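You operate a simulated robot arm through the tools that you are given. There is no shell and no other tool. Be economical: measure what you need, move in short steps, check, and stop when the job is done.

The job below is to be done with a simulated two-armed robot. You get a single attempt, and the scene is never put back.

TASK
Put the four rings from the long tray on pegs of their size.
Fine: each peg is marked small, middle or large.

The check looks at the end state, three seconds after you hand in, the way a careful person would. Anything else that was tipped, shoved, dropped, spilled or broken makes it a failure.

THE ROBOT
Two 7-joint arms with fingered hands on one trunk that stands fixed in place. Base frame: the origin is at the foot of the trunk, x ahead of it, y to its left, z up. Lengths are in cm, angles in rad, forces in N, time in s.
The left shoulder is at [2, 26.9, 119.7], the right one opposite. Payload 5 kg a hand.
The TCP of each hand is the grasp point between the finger pads, 4.2 cm short of the fingertips. In the tool frame z runs along the fingers and y along their closing line. Largest opening 20.8 cm; the body of the gripper starts 11.9 cm behind the TCP. The gripper is a hand of 4 fingers: y runs from the thumb to the fingers, the wrist lies at [0, 0, -31.7] in the tool frame, and closing takes about 1.5 s.
Orientation is that of the tool frame in the base frame, as a unit quaternion [x, y, z, w]. With the fingers straight down and closing along the base's y, the tool's x points along the base's -x, its y along +y and its z along -z.

THE INTERFACE
- The arms move only by the tool arm_command. It takes "left_motion", "right_motion" or both (then of equal length, played together; a hand with none holds still); each is a list of rows, each an object (a shift or turn left out is 0, a gripper value left out holds the last) with "translation": the shift along the tool's x, y, z in units of 20 mm (1.0 is 20 mm), a list of three; "delta_rot": the turn, a rotation vector about the tool's x, y, z in units of 8 degrees (1.0 is 8 degrees), a list of three. In form: [{"translation": [x, y, z], "delta_rot": [rx, ry, rz]}, ...]. A call has 1 to 12 rows; each row shifts and turns the commanded pose from where the row before left it, along the tool's axes as they then stand. "left_claw" and "right_claw" are, for a hand that has rows, the closure in counts, from 0 (fully open) to 255 (shut), set as the call begins (left out, the last holds). A call with a number of a shift or a turn outside -1 to 1 is refused whole. Each row takes 0.2 s and may step no farther than 5 cm and 0.15 rad from the row before; otherwise, or with a gripper value out of range, the whole call is refused. A pose out of reach is approached as far as the arm can. The call stops where the force on the tool passes 40 N (or 10 N more than at its start, if that is more) or the arm is blocked; 0.2 s more then pass. Each finger travels about 15.3 cm/s and halts on what it meets, pressing with about 28 N; the grip force reading is that of the motor and also rises with nothing between the fingers. The clock runs only during rows and for 0.2 s after the last one: add rows that do not move to give the fingers time. The reply holds the time, the measured pose of the TCP, the force on the tool along the base axes, the opening and the grip force, in the units named above and with some noise, with the torque about the TCP (base axes, N m) and any sound that the robot's microphone picked up.
- Cameras (640 x 400 px; columns grow to the right, rows downward): "scene" is now at [16.28, 2.2, 148.56]; the picture's right is [0.23, -0.97, 0.00], its down [-0.32, -0.08, -0.94] and it looks along [0.92, 0.22, -0.33] (base axes); focal length 328 px, centre (320, 200). "left" rides on the left gripper at [-9.4, 0.1, -14.6] in its tool frame; the picture's right is [-0.02, -1.00, 0.00], its down [0.84, -0.01, -0.54] and it looks along [0.54, -0.01, 0.84] (tool axes); focal length 280 px, centre (320, 200). "right" rides on the right gripper at [9.3, 0.1, -14.6] in its tool frame; the picture's right is [-0.01, 1.00, 0.00], its down [-0.84, -0.01, -0.54] and it looks along [-0.54, -0.01, 0.84] (tool axes); focal length 280 px, centre (320, 200). There is no depth. A picture from a camera that has moved, and an enlarged one, comes with that camera's place and axes in the base frame and with its lens.
- capture(camera): a new picture of that camera. The clock stands still meanwhile.
- lift_body(by): slides the trunk up (or, below 0, down) by that many cm; the arms and the scene camera ride with it, the base frame stays. It gives what a move gives, with no picture.
- set_fingers(finger1, finger2, finger3, thumb_bend, hand): sets how far each is bent, from 0 (flat) to 1 (curled in); at 0.3 the hand is open as for a grip, at 0.7 the pads meet at the TCP. One left out holds its place. A second passes; each finger stops where it meets its share of the squeeze, and holds until it gets a number again. A gripper value or a shape takes the hand back. It gives what a move gives, with no picture; readings hold the bend of each and the force on the fingers (four entries, about 0 where the hand has none), thumb and palm.
- hand_shape(shape, hand): the hand has 4 fingers and takes this shape, open, in about a second: jaw (thumb against the fingers, like two jaws); tri (thumb and two fingers); tip (a fingertip pinch); poke (one finger out to press); point (the index stretched); flat (the hand flat); cup (the hand cupped); fist (a fist). The gripper value then closes the fingers along that shape, each until it touches; the sizes above hold for jaw. It gives what a move gives, with no picture.
- head_to(pan, tilt): turns the head with the scene camera to pan (to the left, within 1.396 rad either way) and tilt (down, from -0.506 to 1.204), counted from straight ahead of the robot. It gives what a move gives.
- inspect(camera, box): a new picture of the part [left, top, right, bottom] of that camera's present view, enlarged. The clock stands still meanwhile.
- sign_off(): hands the job in; it is judged then, once.

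Go step by step. Nothing tells you positions but the pictures and the camera data: compare them with the known pose of the tool, close in by small moves and look again before you grip or let go. The budget is 120 turns and 94 pictures, counting those below and the enlarged ones. Unless the task says otherwise, let go and move clear before handing in, and close with one line.

The tools are called after "Request:" by a JSON object that holds its "name" and its "arguments". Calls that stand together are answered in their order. arm_command: Moves the arms, as the interface text tells. Its arguments: {"type":"object","properties":{"left_motion":{"type":"array"},"left_claw":{"type":"number"},"right_motion":{"type":"array"},"right_claw":{"type":"number"}},"required":[]} The other tools are called the same way: lift_body (by) slides the trunk up or down; hand_shape (shape, hand) gives the hand a shape; set_fingers (finger1, finger2, finger3, thumb_bend, hand) moves the fingers one by one; head_to (pan, tilt) turns the head that bears the scene camera; capture (camera) takes a picture; inspect (camera, box) takes an enlarged picture of a part of a camera's view; sign_off () hands the job in.

At the start:

```text
time: 0.0
left_position: [41.66, 21.25, 127.48]
left_tcp_rot: [-0.059, 0.998, -0.002, 0.0]
left_wrist_force: [0.4, -0.8, -0.1]
left_wrist_torque: [0.05, -0.04, 0.0]
left_opening: 20.79
left_grip_force: 0.1
left_shape: jaw
left_bend: [0.3, 0.3, 0.3, 0.3]
left_finger forces: [0.0, 0.1, 0.1, 0.0, 0.0, 0.1]
right_position: [64.7, -18.68, 129.77]
right_tcp_rot: [-0.058, 0.998, 0.001, 0.0]
right_wrist_force: [0.4, -0.1, -0.6]
right_wrist_torque: [-0.01, -0.06, 0.02]
right_opening: 20.78
right_grip_force: 0.1
right_shape: jaw
right_bend: [0.3, 0.3, 0.3, 0.3]
right_finger forces: [0.0, 0.0, 0.1, 0.0, 0.0, 0.0]
trunk travel left (down, up): [-57.5, 4.6]
head pan, tilt: [0.232, 0.34]
```

scene: 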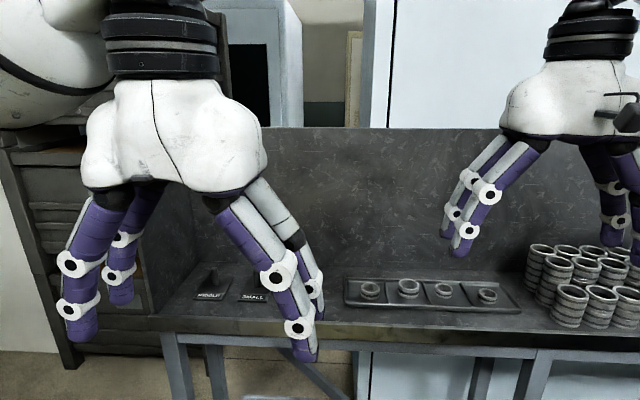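
right: 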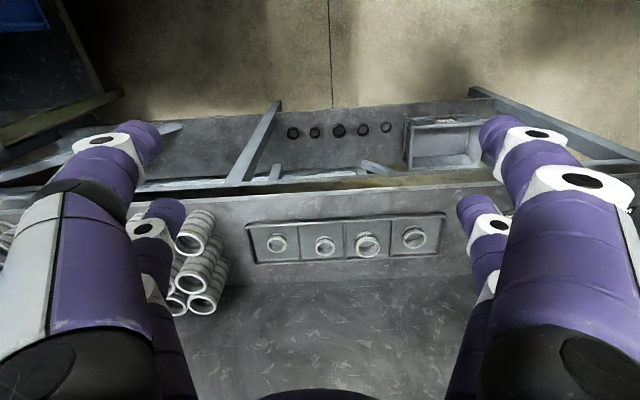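
left: 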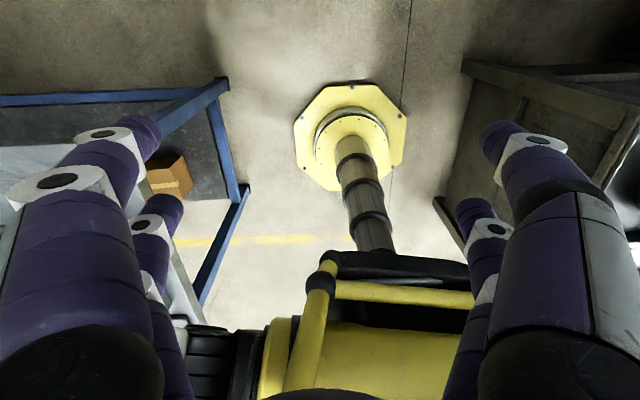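

I see a bench with a long tray holding four rings, stacks of rings to its right, and labelled pegs to its left, partly hidden by the left hand. I'll look closer first.

Request:
{"name": "inspect", "arguments": {"camera": "scene", "box": [330, 220, 530, 345]}}

Request:
{"name": "inspect", "arguments": {"camera": "scene", "box": [140, 220, 340, 345]}}

Request:
{"name": "inspect", "arguments": {"camera": "right", "box": [150, 180, 490, 392]}}

```text
3.20 times, centred on (430, 282) of scene
camera zoom: at [16.28, 2.2, 148.56], right [0.23, -0.97, 0.0], down [-0.32, -0.08, -0.94], along [0.92, 0.22, -0.33], focal length 1048 px, centre (-32, -64)
```

zoom: 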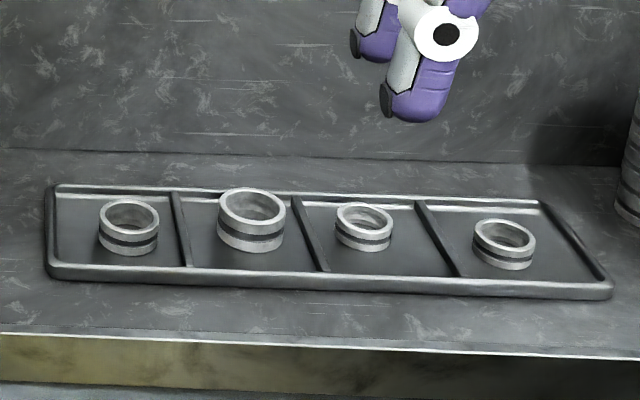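

```text
3.20 times, centred on (240, 282) of scene
camera zoom: at [16.28, 2.2, 148.56], right [0.23, -0.97, 0.0], down [-0.32, -0.08, -0.94], along [0.92, 0.22, -0.33], focal length 1048 px, centre (576, -64)
```

zoom: 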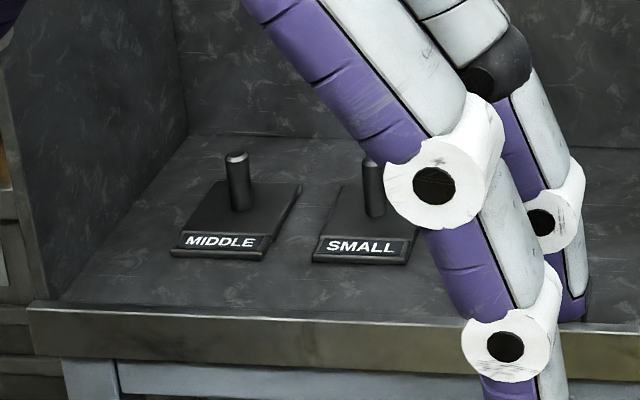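

```text
1.88 times, centred on (320, 286) of right
camera zoom: at [55.58, -19.74, 144.21], right [-0.1, 0.99, 0.0], down [0.84, 0.09, 0.54], along [0.54, 0.06, -0.84], focal length 528 px, centre (320, 38)
```

zoom: 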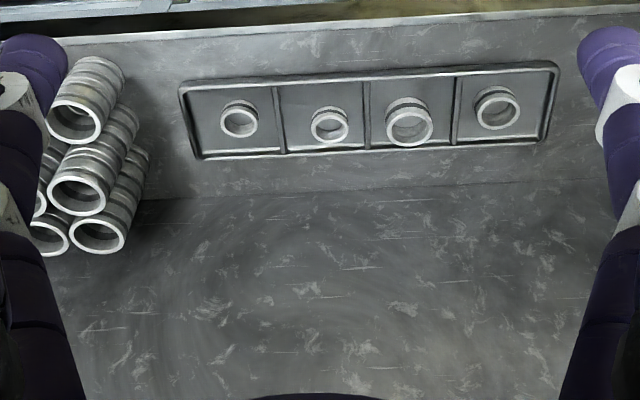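

Pegs marked MIDDLE and SMALL are visible, and the left hand hides the rest. I'll raise the left hand out of view.

Request:
{"name": "arm_command", "arguments": {"left_motion": [{"translation": [0, 0.8, -1]}, {"translation": [0, 0.8, -1]}, {"translation": [0, 0.8, -1]}, {"translation": [0, 0.8, -1]}, {"translation": [0, 0.8, -1]}, {"translation": [0, 0.8, -1]}, {"translation": [0, 0.8, -1]}, {"translation": [0, 0.8, -1]}, {"translation": [0, 0.8, -1]}, {"translation": [0, 0.8, -1]}, {"translation": [0, 0.8, -1]}, {"translation": [0, 0.8, -1]}]}}

Request:
{"name": "capture", "arguments": {"camera": "scene"}}

```text
time: 2.6
left_position: [40.6, 38.82, 149.44]
left_tcp_rot: [-0.06, 0.998, -0.002, 0.001]
left_wrist_force: [1.0, -0.4, 0.4]
left_wrist_torque: [-0.01, 0.03, 0.03]
left_opening: 20.79
left_grip_force: 0.0
left_shape: jaw
left_bend: [0.3, 0.3, 0.3, 0.3]
left_finger forces: [0.1, 0.0, 0.1, 0.1, 0.0, 0.0]
left hand out of reach, approached as far as the arm can: row 11, 12
right_position: [64.98, -18.64, 129.59]
right_tcp_rot: [-0.06, 0.998, 0.001, 0.001]
right_wrist_force: [0.1, 1.0, 0.1]
right_wrist_torque: [0.01, 0.04, 0.01]
right_opening: 20.79
right_grip_force: 0.1
right_shape: jaw
right_bend: [0.3, 0.3, 0.3, 0.3]
right_finger forces: [0.1, 0.1, 0.0, 0.0, 0.1, 0.0]
trunk travel left (down, up): [-57.5, 4.6]
head pan, tilt: [0.232, 0.34]
```

```text
87 pictures are left
camera scene: at [16.33, 2.2, 148.54], right [0.23, -0.97, 0.0], down [-0.33, -0.08, -0.94], along [0.92, 0.22, -0.33], focal length 328 px, centre (320, 200)
```

scene: 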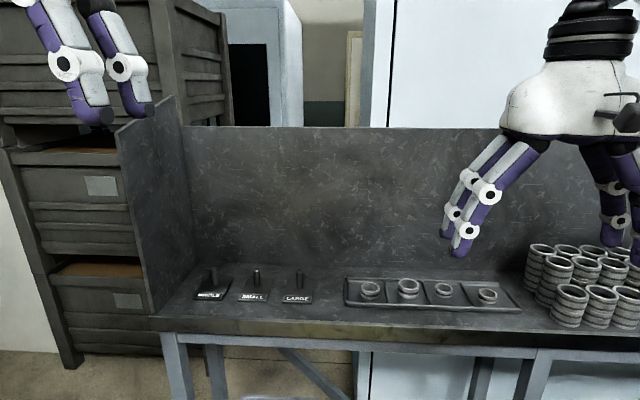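

Request:
{"name": "inspect", "arguments": {"camera": "scene", "box": [160, 240, 352, 360]}}

Request:
{"name": "inspect", "arguments": {"camera": "scene", "box": [340, 255, 530, 325]}}

```text
3.33 times, centred on (256, 300) of scene
camera zoom: at [16.33, 2.2, 148.54], right [0.23, -0.97, 0.0], down [-0.33, -0.08, -0.94], along [0.92, 0.22, -0.33], focal length 1092 px, centre (533, -133)
```

zoom: 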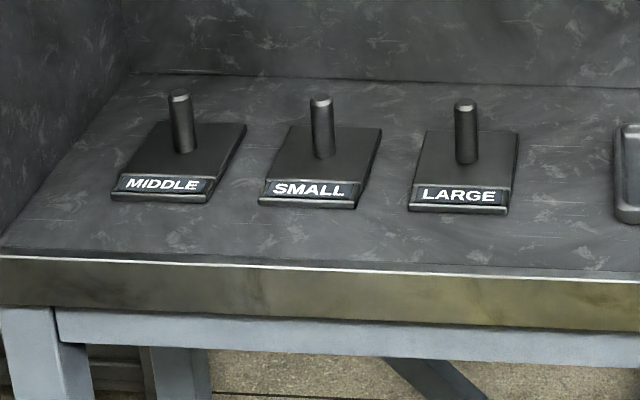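

```text
3.37 times, centred on (435, 290) of scene
camera zoom: at [16.33, 2.2, 148.54], right [0.23, -0.97, 0.0], down [-0.33, -0.08, -0.94], along [0.92, 0.22, -0.33], focal length 1104 px, centre (-67, -103)
```

zoom: 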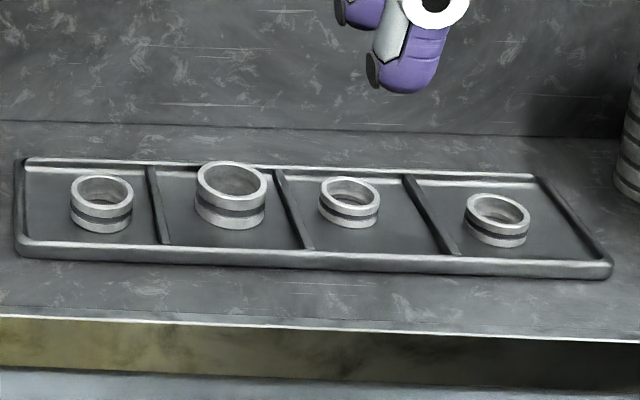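

Three pegs (left to right MIDDLE, SMALL, LARGE) stand at about x 90, y 50/38/26; the rings are at about x 97, y 7/-4/-13/-24. I need accurate ring sizes, so I'll zoom with the wrist camera and check the finger layout.

Request:
{"name": "inspect", "arguments": {"camera": "right", "box": [240, 205, 352, 275]}}

Request:
{"name": "inspect", "arguments": {"camera": "right", "box": [338, 205, 450, 275]}}

Request:
{"name": "inspect", "arguments": {"camera": "scene", "box": [400, 100, 640, 250]}}

```text
5.71 times, centred on (296, 240) of right
camera zoom: at [55.64, -19.75, 144.15], right [-0.1, 0.99, 0.0], down [0.84, 0.09, 0.54], along [0.54, 0.06, -0.84], focal length 1602 px, centre (457, -29)
```

zoom: 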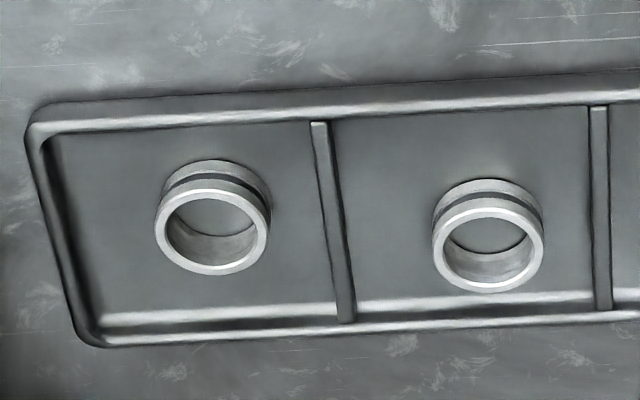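

```text
5.71 times, centred on (394, 240) of right
camera zoom: at [55.64, -19.75, 144.15], right [-0.1, 0.99, 0.0], down [0.84, 0.09, 0.54], along [0.54, 0.06, -0.84], focal length 1602 px, centre (-103, -29)
```

zoom: 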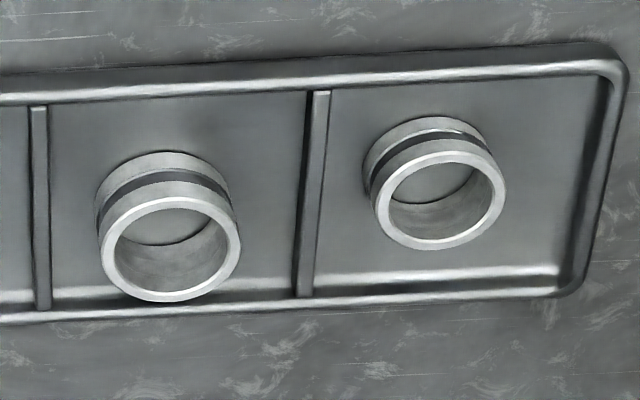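

```text
2.67 times, centred on (520, 175) of scene
camera zoom: at [16.33, 2.2, 148.54], right [0.23, -0.97, 0.0], down [-0.33, -0.08, -0.94], along [0.92, 0.22, -0.33], focal length 874 px, centre (-213, 267)
```

zoom: 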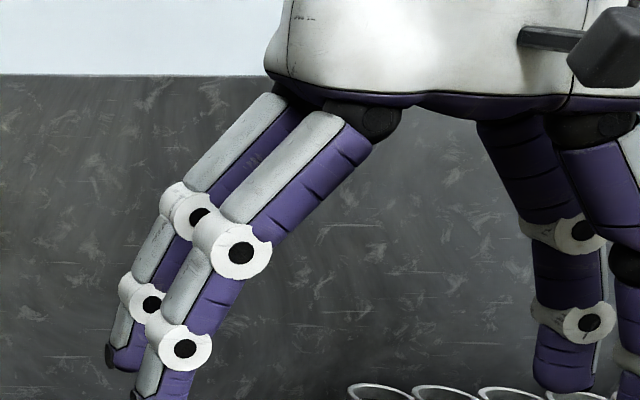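

Estimated diameters: ring 1 (left) about 5.1, ring 2 about 5.7, rings 3 and 4 about 4.65. So ring 1 is middle, ring 2 large, rings 3 and 4 small. Now I'll see how the fingers look when nearly closed in jaw shape and in tip shape.

Request:
{"name": "arm_command", "arguments": {"right_motion": [{}, {}, {}, {}, {}, {}, {}, {}], "right_claw": 190}}

Request:
{"name": "capture", "arguments": {"camera": "right"}}

Request:
{"name": "hand_shape", "arguments": {"hand": "right", "shape": "tip"}}

Request:
{"name": "capture", "arguments": {"camera": "right"}}

```text
time: 4.4
left_position: [40.44, 38.78, 149.51]
left_tcp_rot: [-0.06, 0.998, -0.001, 0.001]
left_wrist_force: [0.8, -1.0, 0.1]
left_wrist_torque: [0.04, 0.01, 0.01]
left_opening: 20.8
left_grip_force: 0.0
left_shape: jaw
left_bend: [0.3, 0.3, 0.3, 0.3]
left_finger forces: [0.1, 0.0, 0.0, 0.0, 0.1, 0.1]
right_position: [64.94, -18.71, 129.62]
right_tcp_rot: [-0.059, 0.998, 0.0, 0.0]
right_wrist_force: [1.1, 0.2, 1.0]
right_wrist_torque: [-0.01, 0.01, 0.0]
right_opening: 5.36
right_grip_force: 0.0
right_shape: jaw
right_bend: [0.73, 0.73, 0.73, 0.7]
right_finger forces: [0.0, 0.0, 0.0, 0.0, 0.0, 0.0]
trunk travel left (down, up): [-57.5, 4.6]
head pan, tilt: [0.232, 0.34]
```

```text
81 pictures are left
camera right: at [55.58, -19.75, 144.21], right [-0.1, 0.99, 0.0], down [0.84, 0.09, 0.54], along [0.54, 0.06, -0.84], focal length 280 px, centre (320, 200)
```

right: 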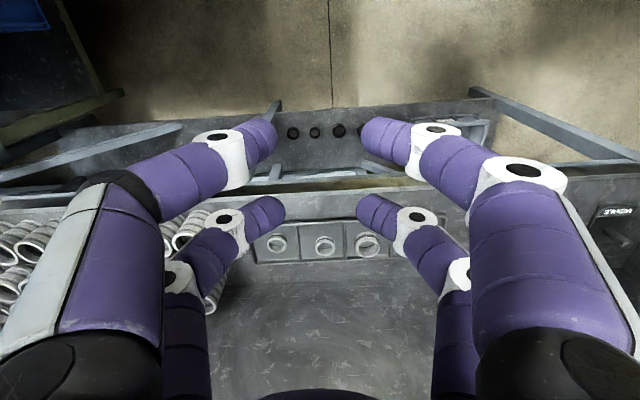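

```text
time: 5.3
left_position: [40.33, 38.59, 149.46]
left_tcp_rot: [-0.059, 0.998, -0.001, 0.001]
left_wrist_force: [0.9, 0.6, 0.0]
left_wrist_torque: [0.01, 0.01, -0.01]
left_opening: 20.78
left_grip_force: 0.1
left_shape: jaw
left_bend: [0.3, 0.3, 0.3, 0.3]
left_finger forces: [0.1, 0.0, 0.0, 0.1, 0.0, 0.0]
right_position: [64.84, -18.76, 129.5]
right_tcp_rot: [-0.06, 0.998, 0.0, 0.001]
right_wrist_force: [0.0, 0.2, 0.7]
right_wrist_torque: [-0.01, -0.03, -0.01]
right_opening: 20.8
right_grip_force: 0.0
right_shape: tip
right_bend: [0.3, 0.3, 0.3, 0.3]
right_finger forces: [0.0, 0.0, 0.0, 0.0, 0.1, 0.0]
trunk travel left (down, up): [-57.5, 4.6]
head pan, tilt: [0.232, 0.34]
```

```text
80 pictures are left
camera right: at [55.59, -19.75, 144.21], right [-0.1, 0.99, 0.0], down [0.84, 0.09, 0.54], along [0.54, 0.06, -0.84], focal length 280 px, centre (320, 200)
```

right: 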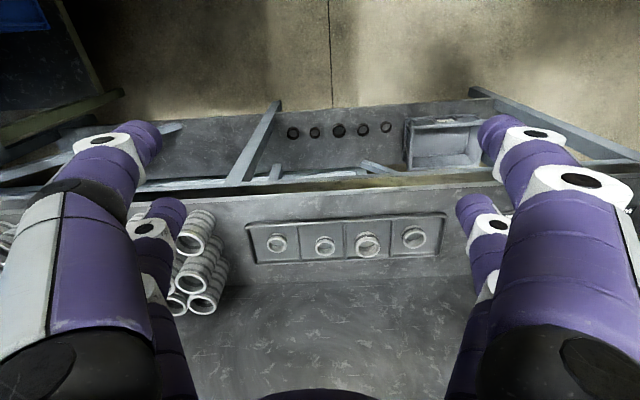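

The fingers sit in two pairs at tool x ≈ ±2.9, and the rings are far enough out that the tool must tilt. A two-finger pinch would suit that, so I'll see which fingers are which.

Request:
{"name": "arm_command", "arguments": {"right_motion": [{}, {}, {}, {}, {}, {}, {}, {}], "right_claw": 190}}

Request:
{"name": "capture", "arguments": {"camera": "right"}}

Request:
{"name": "set_fingers", "arguments": {"hand": "right", "finger1": 1, "finger2": 0.7, "finger3": 0, "thumb_bend": 0.5}}

Request:
{"name": "capture", "arguments": {"camera": "right"}}

Request:
{"name": "capture", "arguments": {"camera": "scene"}}

```text
time: 7.1
left_position: [40.46, 38.7, 149.48]
left_tcp_rot: [-0.059, 0.998, -0.002, -0.001]
left_wrist_force: [0.2, 0.4, 0.7]
left_wrist_torque: [-0.01, 0.0, 0.0]
left_opening: 20.79
left_grip_force: 0.1
left_shape: jaw
left_bend: [0.3, 0.3, 0.3, 0.3]
left_finger forces: [0.1, 0.0, 0.0, 0.0, 0.1, 0.0]
right_position: [64.84, -18.58, 129.64]
right_tcp_rot: [-0.059, 0.998, 0.0, -0.001]
right_wrist_force: [0.5, 0.0, -0.2]
right_wrist_torque: [0.0, 0.0, 0.02]
right_opening: 5.34
right_grip_force: 0.0
right_shape: tip
right_bend: [0.73, 0.73, 0.73, 0.7]
right_finger forces: [0.0, 0.1, 0.1, 0.1, 0.0, 0.0]
trunk travel left (down, up): [-57.5, 4.6]
head pan, tilt: [0.232, 0.34]
```

```text
79 pictures are left
camera right: at [55.59, -19.74, 144.2], right [-0.1, 0.99, 0.0], down [0.84, 0.09, 0.54], along [0.54, 0.06, -0.84], focal length 280 px, centre (320, 200)
```

right: 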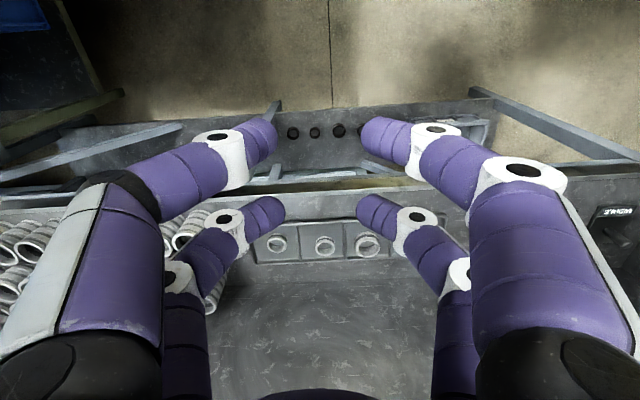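

```text
time: 8.1
left_position: [40.42, 38.71, 149.4]
left_tcp_rot: [-0.059, 0.998, -0.001, -0.001]
left_wrist_force: [-0.2, 0.4, 0.2]
left_wrist_torque: [0.0, 0.0, -0.01]
left_opening: 20.79
left_grip_force: 0.1
left_shape: jaw
left_bend: [0.3, 0.3, 0.3, 0.3]
left_finger forces: [0.0, 0.0, 0.0, 0.0, 0.0, 0.0]
right_position: [64.84, -18.72, 129.67]
right_tcp_rot: [-0.06, 0.998, 0.0, 0.001]
right_wrist_force: [0.4, 0.7, 1.2]
right_wrist_torque: [0.01, 0.03, 0.02]
right_opening: 7.83
right_grip_force: 0.0
right_shape: fingers
right_bend: [1.0, 0.7, 0.0, 0.5]
right_finger forces: [0.0, 0.0, 0.0, 0.1, 0.0, 0.1]
trunk travel left (down, up): [-57.5, 4.6]
head pan, tilt: [0.232, 0.34]
```

```text
78 pictures are left
camera right: at [55.59, -19.74, 144.21], right [-0.1, 0.99, 0.0], down [0.84, 0.09, 0.54], along [0.54, 0.06, -0.84], focal length 280 px, centre (320, 200)
```

right: 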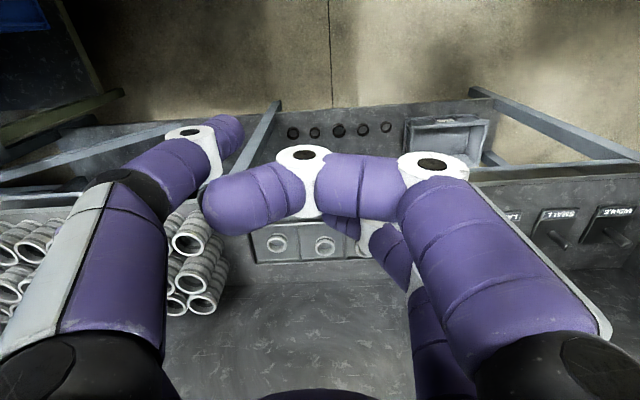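

```text
77 pictures are left
camera scene: at [16.29, 2.21, 148.56], right [0.23, -0.97, 0.0], down [-0.33, -0.08, -0.94], along [0.92, 0.22, -0.33], focal length 328 px, centre (320, 200)
```

scene: 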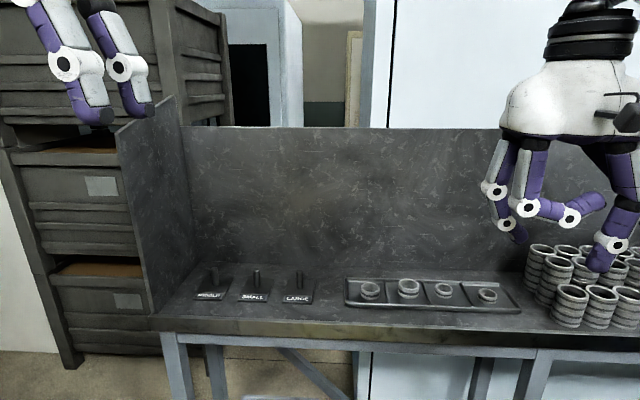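

Finger1 is the near finger on the +y side. I'll check the other three by setting them differently.

Request:
{"name": "set_fingers", "arguments": {"hand": "right", "finger1": 0, "finger2": 0.3, "finger3": 0.75, "thumb_bend": 0.0}}

Request:
{"name": "capture", "arguments": {"camera": "right"}}

Request:
{"name": "inspect", "arguments": {"camera": "scene", "box": [400, 0, 640, 250]}}

```text
time: 9.1
left_position: [40.53, 38.63, 149.45]
left_tcp_rot: [-0.06, 0.998, -0.001, 0.0]
left_wrist_force: [0.0, 1.3, -0.4]
left_wrist_torque: [-0.03, 0.01, 0.0]
left_opening: 20.77
left_grip_force: 0.0
left_shape: jaw
left_bend: [0.3, 0.3, 0.3, 0.3]
left_finger forces: [0.0, 0.0, 0.1, 0.1, 0.0, 0.0]
right_position: [64.89, -18.69, 129.73]
right_tcp_rot: [-0.059, 0.998, 0.0, 0.0]
right_wrist_force: [-0.3, 0.7, -0.9]
right_wrist_torque: [-0.01, 0.0, -0.02]
right_opening: 30.7
right_grip_force: 0.1
right_shape: fingers
right_bend: [0.0, 0.3, 0.75, 0.0]
right_finger forces: [0.0, 0.1, 0.0, 0.0, 0.1, 0.0]
trunk travel left (down, up): [-57.5, 4.6]
head pan, tilt: [0.232, 0.34]
```

```text
76 pictures are left
camera right: at [55.59, -19.74, 144.21], right [-0.1, 0.99, 0.0], down [0.84, 0.09, 0.54], along [0.54, 0.06, -0.84], focal length 280 px, centre (320, 200)
```

right: 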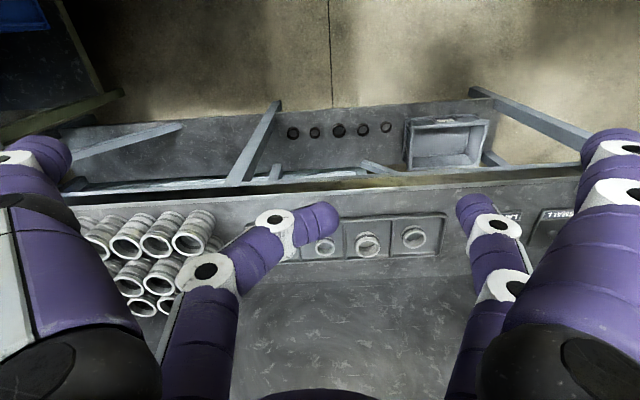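

```text
1.60 times, centred on (520, 125) of scene
camera zoom: at [16.29, 2.2, 148.56], right [0.23, -0.97, 0.0], down [-0.33, -0.08, -0.94], along [0.92, 0.22, -0.33], focal length 524 px, centre (0, 320)
```

zoom: 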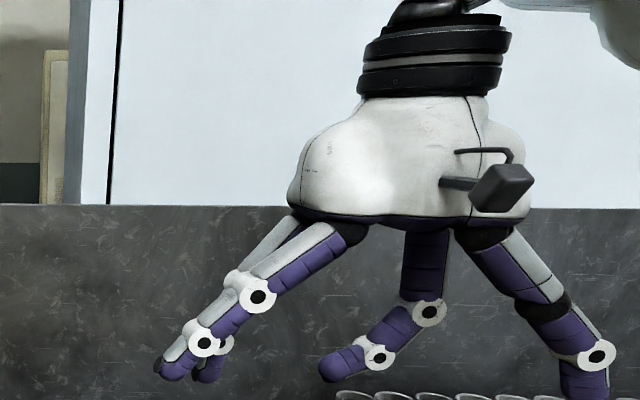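

Thumb faces finger1 and finger3 faces finger2. The near pair should be lowest when tilted, so I'll pinch with it. Now I'll park the right hand higher and to the right, and tilt the left hand forward about 42° with a small yaw.

Request:
{"name": "arm_command", "arguments": {"left_motion": [{"delta_rot": [0, 0, 0.8]}, {"delta_rot": [0, 0, 0.8]}, {"delta_rot": [0, 0, 0.8]}, {"delta_rot": [0, -0.9, 0]}, {"delta_rot": [0, -0.9, 0]}, {"delta_rot": [0, -0.9, 0]}, {"delta_rot": [0, -0.9, 0]}, {"delta_rot": [0, -0.9, 0]}, {"delta_rot": [0, -0.75, 0]}], "right_motion": [{"translation": [0, -0.9, -0.6]}, {"translation": [0, -0.9, -0.6]}, {"translation": [0, -0.9, -0.6]}, {"translation": [0, -0.9, -0.6]}, {"translation": [0, -0.9, -0.6]}, {"translation": [0, -0.9, -0.6]}, {"translation": [0, -0.9, -0.6]}, {"translation": [0, -0.9, -0.6]}, {"translation": [0, -0.9, -0.6]}]}}

Request:
{"name": "hand_shape", "arguments": {"hand": "right", "shape": "jaw"}}

Request:
{"name": "capture", "arguments": {"camera": "scene"}}

Request:
{"name": "capture", "arguments": {"camera": "right"}}

```text
time: 11.1
left_position: [40.32, 38.81, 149.35]
left_tcp_rot: [0.1, 0.928, -0.039, 0.358]
left_wrist_force: [-0.4, 0.3, -0.1]
left_wrist_torque: [0.0, -0.06, 0.02]
left_opening: 20.79
left_grip_force: 0.1
left_shape: jaw
left_bend: [0.3, 0.3, 0.3, 0.3]
left_finger forces: [0.1, 0.0, 0.0, 0.1, 0.0, 0.0]
right_position: [66.89, -34.72, 140.51]
right_tcp_rot: [-0.059, 0.998, 0.0, 0.0]
right_wrist_force: [0.7, 0.9, 0.3]
right_wrist_torque: [-0.04, 0.0, 0.0]
right_opening: 30.7
right_grip_force: 0.0
right_shape: fingers
right_bend: [0.0, 0.3, 0.75, 0.0]
right_finger forces: [0.0, 0.0, 0.0, 0.0, 0.0, 0.0]
trunk travel left (down, up): [-57.5, 4.6]
head pan, tilt: [0.232, 0.34]
```

```text
time: 12.0
left_position: [40.3, 38.7, 149.41]
left_tcp_rot: [0.101, 0.928, -0.039, 0.356]
left_wrist_force: [0.1, -0.5, 0.6]
left_wrist_torque: [0.01, 0.0, 0.01]
left_opening: 20.8
left_grip_force: 0.0
left_shape: jaw
left_bend: [0.3, 0.3, 0.3, 0.3]
left_finger forces: [0.1, 0.1, 0.0, 0.0, 0.0, 0.0]
right_position: [66.8, -34.65, 140.58]
right_tcp_rot: [-0.059, 0.998, 0.0, 0.0]
right_wrist_force: [0.6, 0.0, -0.3]
right_wrist_torque: [0.03, -0.03, -0.02]
right_opening: 20.8
right_grip_force: 0.0
right_shape: jaw
right_bend: [0.3, 0.3, 0.3, 0.3]
right_finger forces: [0.0, 0.0, 0.0, 0.1, 0.0, 0.0]
trunk travel left (down, up): [-57.5, 4.6]
head pan, tilt: [0.232, 0.34]
```

```text
74 pictures are left
camera scene: at [16.29, 2.21, 148.56], right [0.23, -0.97, 0.0], down [-0.32, -0.08, -0.94], along [0.92, 0.22, -0.33], focal length 328 px, centre (320, 200)
```

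scene: 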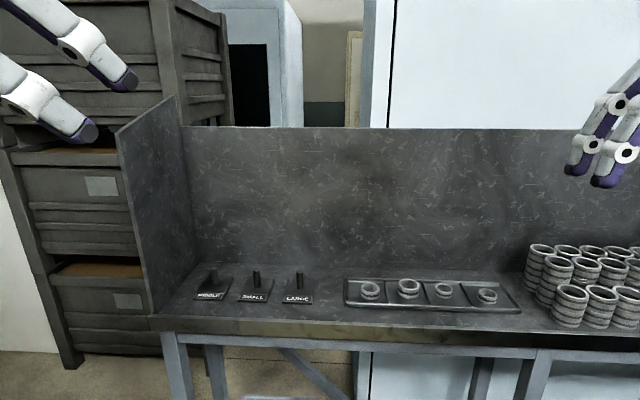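

```text
73 pictures are left
camera right: at [57.6, -35.75, 154.99], right [-0.1, 0.99, 0.0], down [0.84, 0.09, 0.54], along [0.54, 0.06, -0.84], focal length 280 px, centre (320, 200)
```

right: 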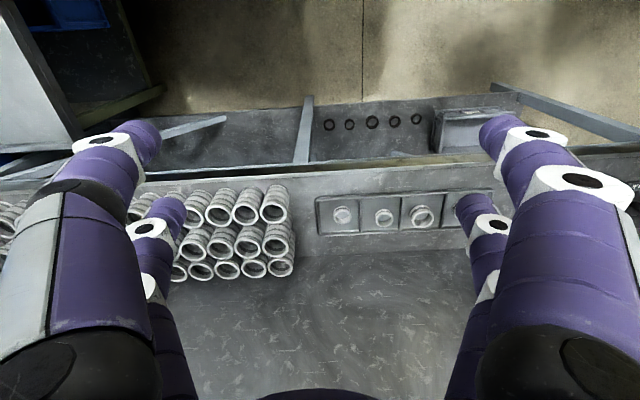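

The left tool is tilted about 42° with heading −12°. I'm moving it toward a hover over ring 1 (about [96.4, 6.9]).

Request:
{"name": "arm_command", "arguments": {"left_motion": [{"translation": [-0.27, -0.28, 1]}, {"translation": [-0.27, -0.28, 1]}, {"translation": [-0.27, -0.28, 1]}, {"translation": [-0.27, -0.28, 1]}, {"translation": [-0.27, -0.28, 1]}, {"translation": [-0.27, -0.28, 1]}, {"translation": [-0.27, -0.28, 1]}, {"translation": [-0.27, -0.28, 1]}, {"translation": [-0.27, -0.28, 1]}, {"translation": [-0.27, -0.28, 1]}, {"translation": [-0.27, -0.28, 1]}, {"translation": [-0.27, -0.28, 1]}]}}

Request:
{"name": "arm_command", "arguments": {"left_motion": [{"translation": [-0.27, -0.28, 1]}, {"translation": [-0.27, -0.28, 1]}, {"translation": [-0.27, -0.28, 1]}, {"translation": [-0.27, -0.28, 1]}, {"translation": [-0.27, -0.28, 1]}, {"translation": [-0.27, -0.28, 1]}, {"translation": [-0.27, -0.28, 1]}, {"translation": [-0.27, -0.28, 1]}, {"translation": [-0.27, -0.28, 1]}, {"translation": [-0.27, -0.28, 1]}, {"translation": [-0.27, -0.28, 1]}, {"translation": [-0.27, -0.28, 1]}]}}

Request:
{"name": "arm_command", "arguments": {"left_motion": [{"translation": [-0.27, -0.28, 1]}, {"translation": [-0.27, -0.28, 1]}, {"translation": [-0.27, -0.28, 1]}, {"translation": [-0.27, -0.28, 1]}, {"translation": [-0.27, -0.28, 1]}, {"translation": [-0.27, -0.28, 1]}, {"translation": [-0.27, -0.28, 1]}]}}

Request:
{"name": "capture", "arguments": {"camera": "scene"}}

Request:
{"name": "capture", "arguments": {"camera": "left"}}

```text
time: 14.6
left_position: [59.18, 27.73, 135.77]
left_tcp_rot: [0.101, 0.928, -0.039, 0.356]
left_wrist_force: [0.2, 0.3, 0.1]
left_wrist_torque: [0.0, 0.03, -0.02]
left_opening: 20.8
left_grip_force: 0.1
left_shape: jaw
left_bend: [0.3, 0.3, 0.3, 0.3]
left_finger forces: [0.0, 0.0, 0.0, 0.0, 0.0, 0.1]
right_position: [67.03, -34.75, 140.37]
right_tcp_rot: [-0.059, 0.998, 0.0, 0.0]
right_wrist_force: [0.4, -0.1, -0.6]
right_wrist_torque: [0.03, 0.11, -0.03]
right_opening: 20.8
right_grip_force: 0.0
right_shape: jaw
right_bend: [0.3, 0.3, 0.3, 0.3]
right_finger forces: [0.0, 0.0, 0.0, 0.0, 0.0, 0.1]
trunk travel left (down, up): [-57.5, 4.6]
head pan, tilt: [0.232, 0.34]
```

```text
time: 17.2
left_position: [78.3, 16.7, 122.27]
left_tcp_rot: [0.1, 0.928, -0.04, 0.356]
left_wrist_force: [1.0, 0.5, 0.5]
left_wrist_torque: [-0.01, -0.01, -0.01]
left_opening: 20.79
left_grip_force: 0.1
left_shape: jaw
left_bend: [0.3, 0.3, 0.3, 0.3]
left_finger forces: [0.1, 0.0, 0.0, 0.0, 0.0, 0.1]
right_position: [67.0, -34.79, 140.31]
right_tcp_rot: [-0.06, 0.998, 0.0, 0.0]
right_wrist_force: [0.8, 0.3, -0.8]
right_wrist_torque: [0.04, 0.08, 0.02]
right_opening: 20.83
right_grip_force: 0.1
right_shape: jaw
right_bend: [0.3, 0.3, 0.3, 0.3]
right_finger forces: [0.1, 0.0, 0.1, 0.1, 0.0, 0.1]
trunk travel left (down, up): [-57.5, 4.6]
head pan, tilt: [0.232, 0.34]
```

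```text
time: 18.8
left_position: [89.24, 10.13, 114.64]
left_tcp_rot: [0.1, 0.928, -0.038, 0.356]
left_wrist_force: [0.3, 0.5, -1.1]
left_wrist_torque: [0.01, -0.04, 0.02]
left_opening: 20.8
left_grip_force: 0.1
left_shape: jaw
left_bend: [0.3, 0.3, 0.3, 0.3]
left_finger forces: [0.0, 0.0, 0.1, 0.0, 0.0, 0.0]
right_position: [66.94, -34.73, 140.37]
right_tcp_rot: [-0.06, 0.998, 0.0, -0.001]
right_wrist_force: [0.1, -0.6, -0.5]
right_wrist_torque: [0.04, 0.08, -0.02]
right_opening: 20.8
right_grip_force: 0.2
right_shape: jaw
right_bend: [0.3, 0.3, 0.3, 0.3]
right_finger forces: [0.0, 0.1, 0.1, 0.0, 0.1, 0.0]
trunk travel left (down, up): [-57.5, 4.6]
head pan, tilt: [0.232, 0.34]
```

```text
72 pictures are left
camera scene: at [16.35, 2.17, 148.55], right [0.23, -0.97, 0.0], down [-0.33, -0.08, -0.94], along [0.92, 0.22, -0.33], focal length 328 px, centre (320, 200)
```

scene: 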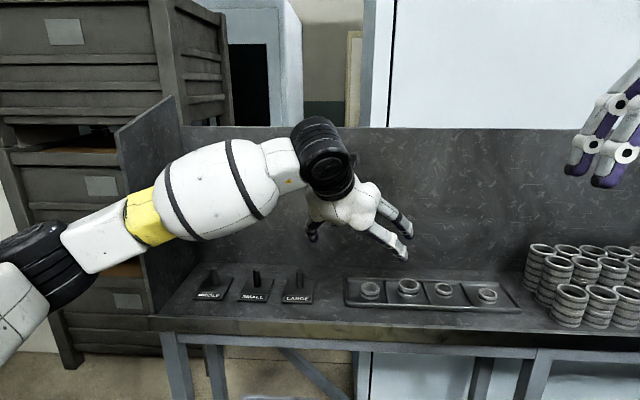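

```text
71 pictures are left
camera left: at [86.54, 10.91, 131.77], right [-0.2, -0.98, 0.01], down [-0.97, 0.2, -0.16], along [0.16, -0.04, -0.99], focal length 280 px, centre (320, 200)
```

left: 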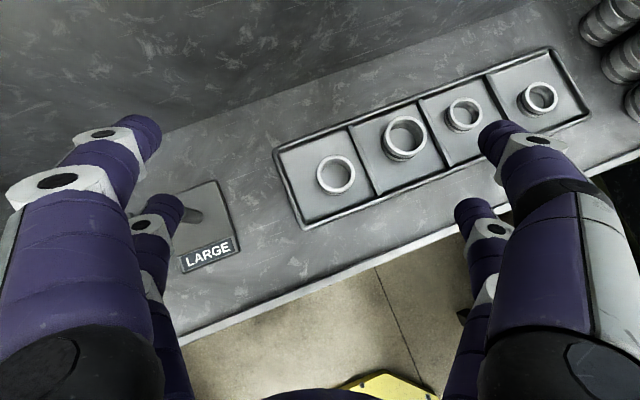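

The left wrist camera now looks straight down at the tray; ring 1 is near [95.3, 6.6]. I'll zoom to verify the sizes, and test the near-pair mapping on this hand.

Request:
{"name": "inspect", "arguments": {"camera": "left", "box": [260, 40, 600, 252]}}

Request:
{"name": "set_fingers", "arguments": {"hand": "left", "finger1": 0.3, "finger2": 0.6, "finger3": 0.6, "thumb_bend": 0.3}}

Request:
{"name": "capture", "arguments": {"camera": "left"}}

```text
1.88 times, centred on (430, 146) of left
camera zoom: at [86.54, 10.91, 131.77], right [-0.2, -0.98, 0.01], down [-0.97, 0.2, -0.16], along [0.16, -0.04, -0.99], focal length 528 px, centre (113, 302)
```

zoom: 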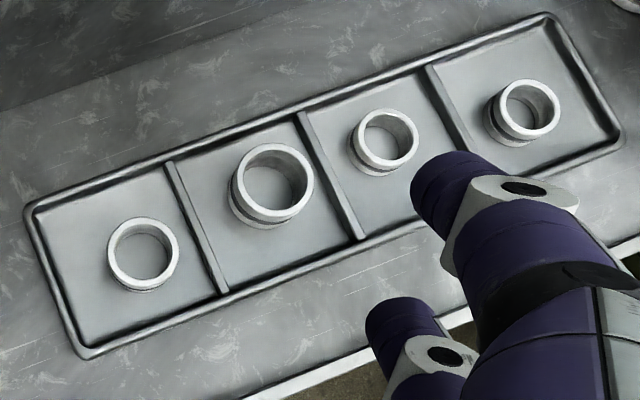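

```text
time: 19.8
left_position: [89.24, 10.24, 114.65]
left_tcp_rot: [0.1, 0.928, -0.04, 0.357]
left_wrist_force: [0.1, 0.2, 0.2]
left_wrist_torque: [-0.02, -0.01, 0.01]
left_opening: 21.87
left_grip_force: 0.1
left_shape: fingers
left_bend: [0.3, 0.6, 0.6, 0.3]
left_finger forces: [0.0, 0.1, 0.0, 0.1, 0.1, 0.0]
right_position: [66.95, -34.77, 140.44]
right_tcp_rot: [-0.059, 0.998, 0.0, 0.0]
right_wrist_force: [0.3, -0.2, 0.2]
right_wrist_torque: [0.01, -0.02, 0.01]
right_opening: 20.78
right_grip_force: 0.0
right_shape: jaw
right_bend: [0.3, 0.3, 0.3, 0.3]
right_finger forces: [0.0, 0.0, 0.1, 0.0, 0.1, 0.0]
trunk travel left (down, up): [-57.5, 4.6]
head pan, tilt: [0.232, 0.34]
```

```text
69 pictures are left
camera left: at [86.45, 10.94, 131.82], right [-0.2, -0.98, 0.01], down [-0.97, 0.2, -0.16], along [0.16, -0.04, -0.99], focal length 280 px, centre (320, 200)
```

left: 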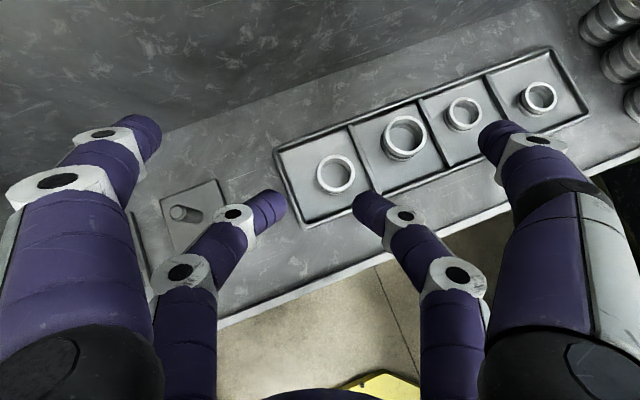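

Fingers 2 and 3 are the near pair, and the sizes are confirmed (1 middle, 2 large, 3 and 4 small). I'll narrow all four fingers and hover above ring 1.

Request:
{"name": "set_fingers", "arguments": {"hand": "left", "finger1": 0.5, "finger2": 0.52, "finger3": 0.52, "thumb_bend": 0.5}}

Request:
{"name": "arm_command", "arguments": {"left_motion": [{"translation": [0.169, -0.152, 0.871]}, {"translation": [0.169, -0.152, 0.871]}, {"translation": [0.169, -0.152, 0.871]}, {"translation": [0.169, -0.152, 0.871]}, {"translation": [0.169, -0.152, 0.871]}, {"translation": [0.169, -0.152, 0.871]}, {"translation": [0.169, -0.152, 0.871]}]}}

Request:
{"name": "capture", "arguments": {"camera": "left"}}

Request:
{"name": "inspect", "arguments": {"camera": "scene", "box": [300, 180, 530, 324]}}

```text
time: 20.8
left_position: [89.24, 10.24, 114.74]
left_tcp_rot: [0.1, 0.928, -0.039, 0.356]
left_wrist_force: [-1.1, 0.4, 0.0]
left_wrist_torque: [0.0, 0.03, -0.01]
left_opening: 11.32
left_grip_force: 0.0
left_shape: fingers
left_bend: [0.5, 0.52, 0.52, 0.5]
left_finger forces: [0.0, 0.0, 0.1, 0.0, 0.1, 0.0]
right_position: [66.97, -34.64, 140.62]
right_tcp_rot: [-0.06, 0.998, 0.0, 0.0]
right_wrist_force: [0.3, 0.8, 0.6]
right_wrist_torque: [0.03, 0.0, 0.04]
right_opening: 20.77
right_grip_force: 0.1
right_shape: jaw
right_bend: [0.3, 0.3, 0.3, 0.3]
right_finger forces: [0.0, 0.1, 0.0, 0.1, 0.0, 0.1]
trunk travel left (down, up): [-57.5, 4.6]
head pan, tilt: [0.232, 0.34]
```

```text
time: 22.4
left_position: [94.96, 6.75, 103.87]
left_tcp_rot: [0.1, 0.928, -0.039, 0.356]
left_wrist_force: [0.1, -0.4, 0.8]
left_wrist_torque: [0.02, 0.02, 0.0]
left_opening: 11.34
left_grip_force: 0.1
left_shape: fingers
left_bend: [0.5, 0.52, 0.52, 0.5]
left_finger forces: [0.0, 0.0, 0.0, 0.0, 0.0, 0.0]
right_position: [66.96, -34.75, 140.31]
right_tcp_rot: [-0.059, 0.998, 0.0, 0.0]
right_wrist_force: [-0.4, -0.4, 0.4]
right_wrist_torque: [0.0, 0.06, -0.01]
right_opening: 20.81
right_grip_force: 0.0
right_shape: jaw
right_bend: [0.3, 0.3, 0.3, 0.3]
right_finger forces: [0.1, 0.1, 0.0, 0.0, 0.0, 0.0]
trunk travel left (down, up): [-57.5, 4.6]
head pan, tilt: [0.232, 0.34]
```

```text
68 pictures are left
camera left: at [92.23, 7.47, 121.0], right [-0.2, -0.98, 0.01], down [-0.97, 0.2, -0.16], along [0.16, -0.04, -0.99], focal length 280 px, centre (320, 200)
```

left: 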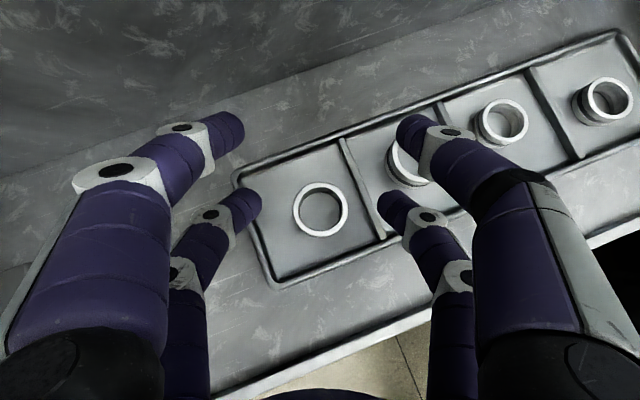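

```text
2.78 times, centred on (415, 252) of scene
camera zoom: at [16.35, 2.2, 148.55], right [0.23, -0.97, 0.0], down [-0.33, -0.08, -0.94], along [0.92, 0.22, -0.33], focal length 910 px, centre (56, 56)
```

zoom: 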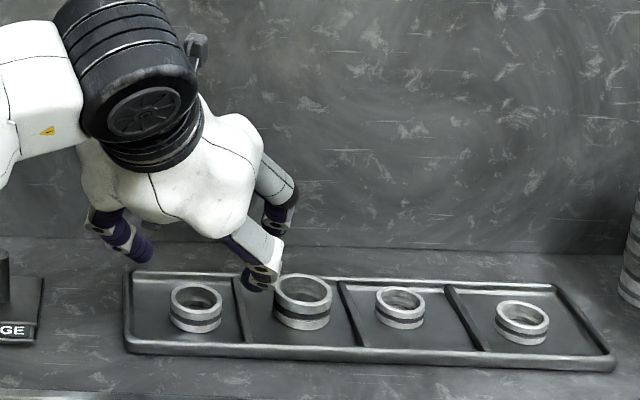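

Ring 1 is centred between the near fingers. I'll narrow the gap and descend most of the way, then look.

Request:
{"name": "set_fingers", "arguments": {"hand": "left", "finger2": 0.56, "finger3": 0.56}}

Request:
{"name": "arm_command", "arguments": {"left_motion": [{"translation": [0.56, -0.06, 0.683]}, {"translation": [0.56, -0.06, 0.683]}]}}

Request:
{"name": "capture", "arguments": {"camera": "left"}}

Request:
{"name": "inspect", "arguments": {"camera": "scene", "box": [320, 240, 448, 320]}}

```text
time: 23.4
left_position: [94.9, 6.78, 103.91]
left_tcp_rot: [0.1, 0.928, -0.039, 0.356]
left_wrist_force: [-0.5, 0.6, 0.1]
left_wrist_torque: [0.01, 0.03, -0.02]
left_opening: 11.33
left_grip_force: 0.1
left_shape: fingers
left_bend: [0.5, 0.56, 0.56, 0.5]
left_finger forces: [0.0, 0.1, 0.1, 0.1, 0.1, 0.0]
right_position: [66.87, -34.67, 140.41]
right_tcp_rot: [-0.06, 0.998, 0.0, 0.001]
right_wrist_force: [-0.6, -0.3, 0.2]
right_wrist_torque: [-0.01, -0.02, 0.02]
right_opening: 20.79
right_grip_force: 0.0
right_shape: jaw
right_bend: [0.3, 0.3, 0.3, 0.3]
right_finger forces: [0.0, 0.0, 0.0, 0.0, 0.1, 0.0]
trunk travel left (down, up): [-57.5, 4.6]
head pan, tilt: [0.232, 0.34]
```

```text
time: 24.0
left_position: [95.18, 6.54, 100.36]
left_tcp_rot: [0.1, 0.928, -0.039, 0.356]
left_wrist_force: [0.1, -0.2, 0.3]
left_wrist_torque: [0.0, 0.04, 0.0]
left_opening: 11.32
left_grip_force: 0.0
left_shape: fingers
left_bend: [0.5, 0.56, 0.56, 0.5]
left_finger forces: [0.1, 0.1, 0.0, 0.0, 0.0, 0.0]
right_position: [66.81, -34.58, 140.47]
right_tcp_rot: [-0.059, 0.998, 0.001, 0.0]
right_wrist_force: [1.7, 0.1, -0.1]
right_wrist_torque: [0.0, 0.02, -0.01]
right_opening: 20.81
right_grip_force: 0.0
right_shape: jaw
right_bend: [0.3, 0.3, 0.3, 0.3]
right_finger forces: [0.0, 0.1, 0.1, 0.1, 0.0, 0.0]
trunk travel left (down, up): [-57.5, 4.6]
head pan, tilt: [0.232, 0.34]
```

```text
66 pictures are left
camera left: at [92.43, 7.28, 117.49], right [-0.2, -0.98, 0.01], down [-0.97, 0.2, -0.16], along [0.16, -0.04, -0.99], focal length 280 px, centre (320, 200)
```

left: 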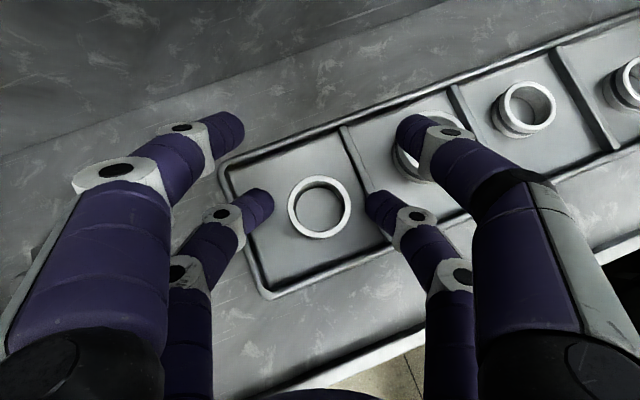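

```text
5.00 times, centred on (384, 280) of scene
camera zoom: at [16.31, 2.2, 148.56], right [0.23, -0.97, 0.0], down [-0.33, -0.08, -0.94], along [0.92, 0.22, -0.33], focal length 1638 px, centre (0, -200)
```

zoom: 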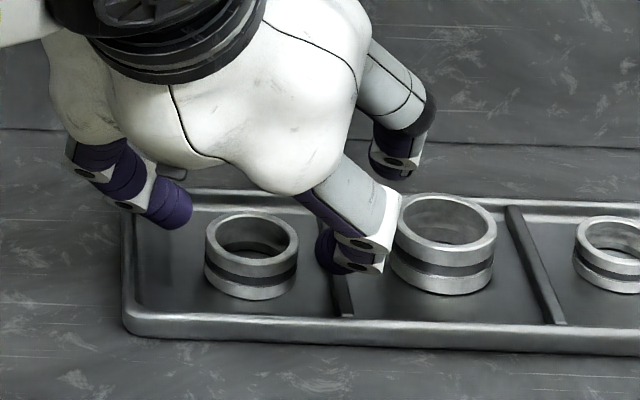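

Centred laterally and front-to-back. Lowering about 1.7 cm, then closing the near pair.

Request:
{"name": "arm_command", "arguments": {"left_motion": [{"translation": [0.29, 0, 0.31]}, {"translation": [0.29, 0, 0.31]}]}}

Request:
{"name": "capture", "arguments": {"camera": "left"}}

Request:
{"name": "inspect", "arguments": {"camera": "scene", "box": [320, 240, 448, 320]}}

```text
time: 24.7
left_position: [95.43, 6.39, 99.91]
left_tcp_rot: [0.1, 0.926, -0.043, 0.362]
left_wrist_force: [-1.8, -0.2, 15.6]
left_wrist_torque: [-0.82, 0.16, -0.11]
left_opening: 11.34
left_grip_force: 7.1
left_shape: fingers
left_bend: [0.5, 0.56, 0.56, 0.5]
left_finger forces: [0.0, 0.0, 15.4, 0.0, 0.0, 0.0]
right_position: [66.98, -34.74, 140.27]
right_tcp_rot: [-0.059, 0.998, 0.0, -0.001]
right_wrist_force: [1.8, 0.8, -0.6]
right_wrist_torque: [-0.03, 0.17, 0.0]
right_opening: 20.8
right_grip_force: 0.1
right_shape: jaw
right_bend: [0.3, 0.3, 0.3, 0.3]
right_finger forces: [0.0, 0.0, 0.0, 0.1, 0.1, 0.0]
trunk travel left (down, up): [-57.5, 4.6]
head pan, tilt: [0.232, 0.34]
stopped in row 2 (left hand): the force on the tool passed its limit at 43 N (the readings are from after the stop); the commanded pose is now the measured one
```

```text
64 pictures are left
camera left: at [92.44, 7.24, 116.98], right [-0.2, -0.98, 0.02], down [-0.96, 0.2, -0.18], along [0.17, -0.05, -0.98], focal length 280 px, centre (320, 200)
```

left: 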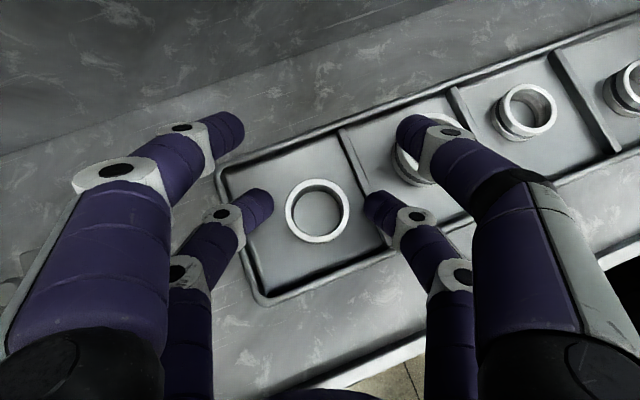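

```text
5.00 times, centred on (384, 280) of scene
camera zoom: at [16.31, 2.21, 148.54], right [0.23, -0.97, 0.0], down [-0.33, -0.08, -0.94], along [0.92, 0.22, -0.33], focal length 1638 px, centre (0, -200)
```

zoom: 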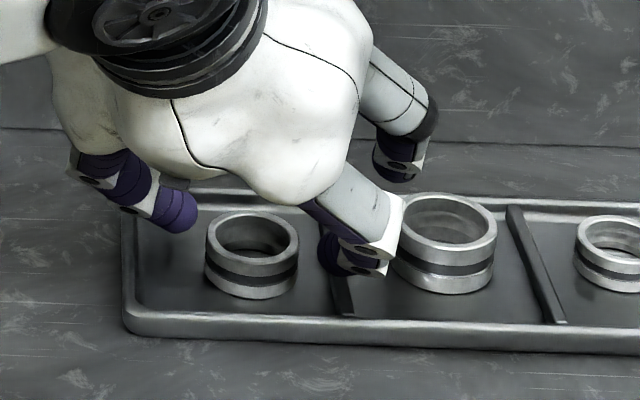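

Finger 3 touched the tray divider (nothing has visibly moved). I'll rise a little, narrow the gap so the finger clears the divider, and go down again for a higher grip on the ring.

Request:
{"name": "arm_command", "arguments": {"left_motion": [{"translation": [-0.33, 0.03, -0.37]}, {"translation": [-0.2, 0.03, -0.2], "delta_rot": [0, 0.08, 0]}]}}

Request:
{"name": "set_fingers", "arguments": {"hand": "left", "finger2": 0.585, "finger3": 0.585}}

Request:
{"name": "capture", "arguments": {"camera": "left"}}

```text
time: 25.3
left_position: [95.39, 6.53, 100.99]
left_tcp_rot: [0.1, 0.928, -0.041, 0.357]
left_wrist_force: [0.1, -0.1, 1.1]
left_wrist_torque: [0.05, -0.02, 0.02]
left_opening: 11.34
left_grip_force: 0.0
left_shape: fingers
left_bend: [0.5, 0.56, 0.56, 0.5]
left_finger forces: [0.0, 0.0, 0.0, 0.0, 0.1, 0.1]
right_position: [66.79, -34.72, 140.53]
right_tcp_rot: [-0.059, 0.998, 0.0, 0.0]
right_wrist_force: [-1.0, 1.1, 0.0]
right_wrist_torque: [0.0, -0.01, 0.02]
right_opening: 20.81
right_grip_force: 0.1
right_shape: jaw
right_bend: [0.3, 0.3, 0.3, 0.3]
right_finger forces: [0.0, 0.1, 0.2, 0.1, 0.0, 0.0]
trunk travel left (down, up): [-57.5, 4.6]
head pan, tilt: [0.232, 0.34]
```

```text
time: 26.3
left_position: [95.48, 6.54, 101.11]
left_tcp_rot: [0.1, 0.928, -0.041, 0.356]
left_wrist_force: [0.2, 0.3, -0.2]
left_wrist_torque: [-0.01, 0.01, 0.03]
left_opening: 11.34
left_grip_force: 0.1
left_shape: fingers
left_bend: [0.5, 0.58, 0.58, 0.5]
left_finger forces: [0.1, 0.0, 0.0, 0.1, 0.1, 0.1]
right_position: [66.92, -34.79, 140.42]
right_tcp_rot: [-0.059, 0.998, 0.0, 0.0]
right_wrist_force: [-0.2, -0.5, -0.5]
right_wrist_torque: [0.01, 0.01, -0.01]
right_opening: 20.82
right_grip_force: 0.1
right_shape: jaw
right_bend: [0.3, 0.3, 0.3, 0.3]
right_finger forces: [0.0, 0.0, 0.0, 0.0, 0.0, 0.0]
trunk travel left (down, up): [-57.5, 4.6]
head pan, tilt: [0.232, 0.34]
```

```text
62 pictures are left
camera left: at [92.64, 7.31, 118.23], right [-0.2, -0.98, 0.01], down [-0.97, 0.2, -0.16], along [0.16, -0.05, -0.99], focal length 280 px, centre (320, 200)
```

left: 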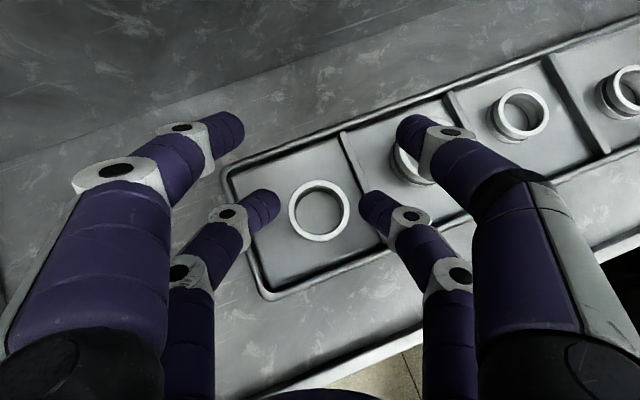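

Aligned; descending about 2.2 cm with the narrower gap.

Request:
{"name": "arm_command", "arguments": {"left_motion": [{"translation": [0.277, 0, 0.245]}, {"translation": [0.277, 0, 0.245]}, {"translation": [0.277, 0, 0.245]}]}}

Request:
{"name": "inspect", "arguments": {"camera": "left", "box": [220, 130, 420, 255]}}

```text
time: 27.1
left_position: [95.23, 6.69, 99.03]
left_tcp_rot: [0.099, 0.928, -0.04, 0.357]
left_wrist_force: [-0.8, 3.5, 4.9]
left_wrist_torque: [0.31, 0.05, -0.09]
left_opening: 11.34
left_grip_force: 4.2
left_shape: fingers
left_bend: [0.5, 0.58, 0.6, 0.5]
left_finger forces: [0.0, 3.4, 4.8, 0.0, 0.0, 0.1]
right_position: [66.8, -34.68, 140.51]
right_tcp_rot: [-0.06, 0.998, 0.0, 0.001]
right_wrist_force: [0.8, -0.3, 0.6]
right_wrist_torque: [-0.02, 0.0, 0.01]
right_opening: 20.79
right_grip_force: 0.0
right_shape: jaw
right_bend: [0.3, 0.3, 0.3, 0.3]
right_finger forces: [0.0, 0.1, 0.0, 0.1, 0.0, 0.0]
trunk travel left (down, up): [-57.5, 4.6]
head pan, tilt: [0.232, 0.34]
```

```text
3.20 times, centred on (320, 192) of left
camera zoom: at [92.37, 7.47, 116.1], right [-0.2, -0.98, 0.01], down [-0.97, 0.2, -0.16], along [0.16, -0.05, -0.99], focal length 897 px, centre (320, 224)
```

zoom: 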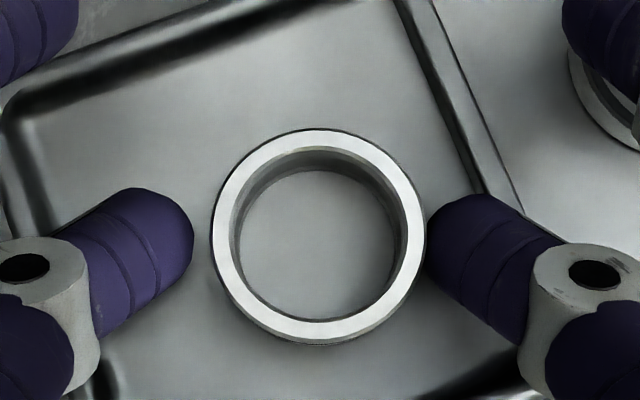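

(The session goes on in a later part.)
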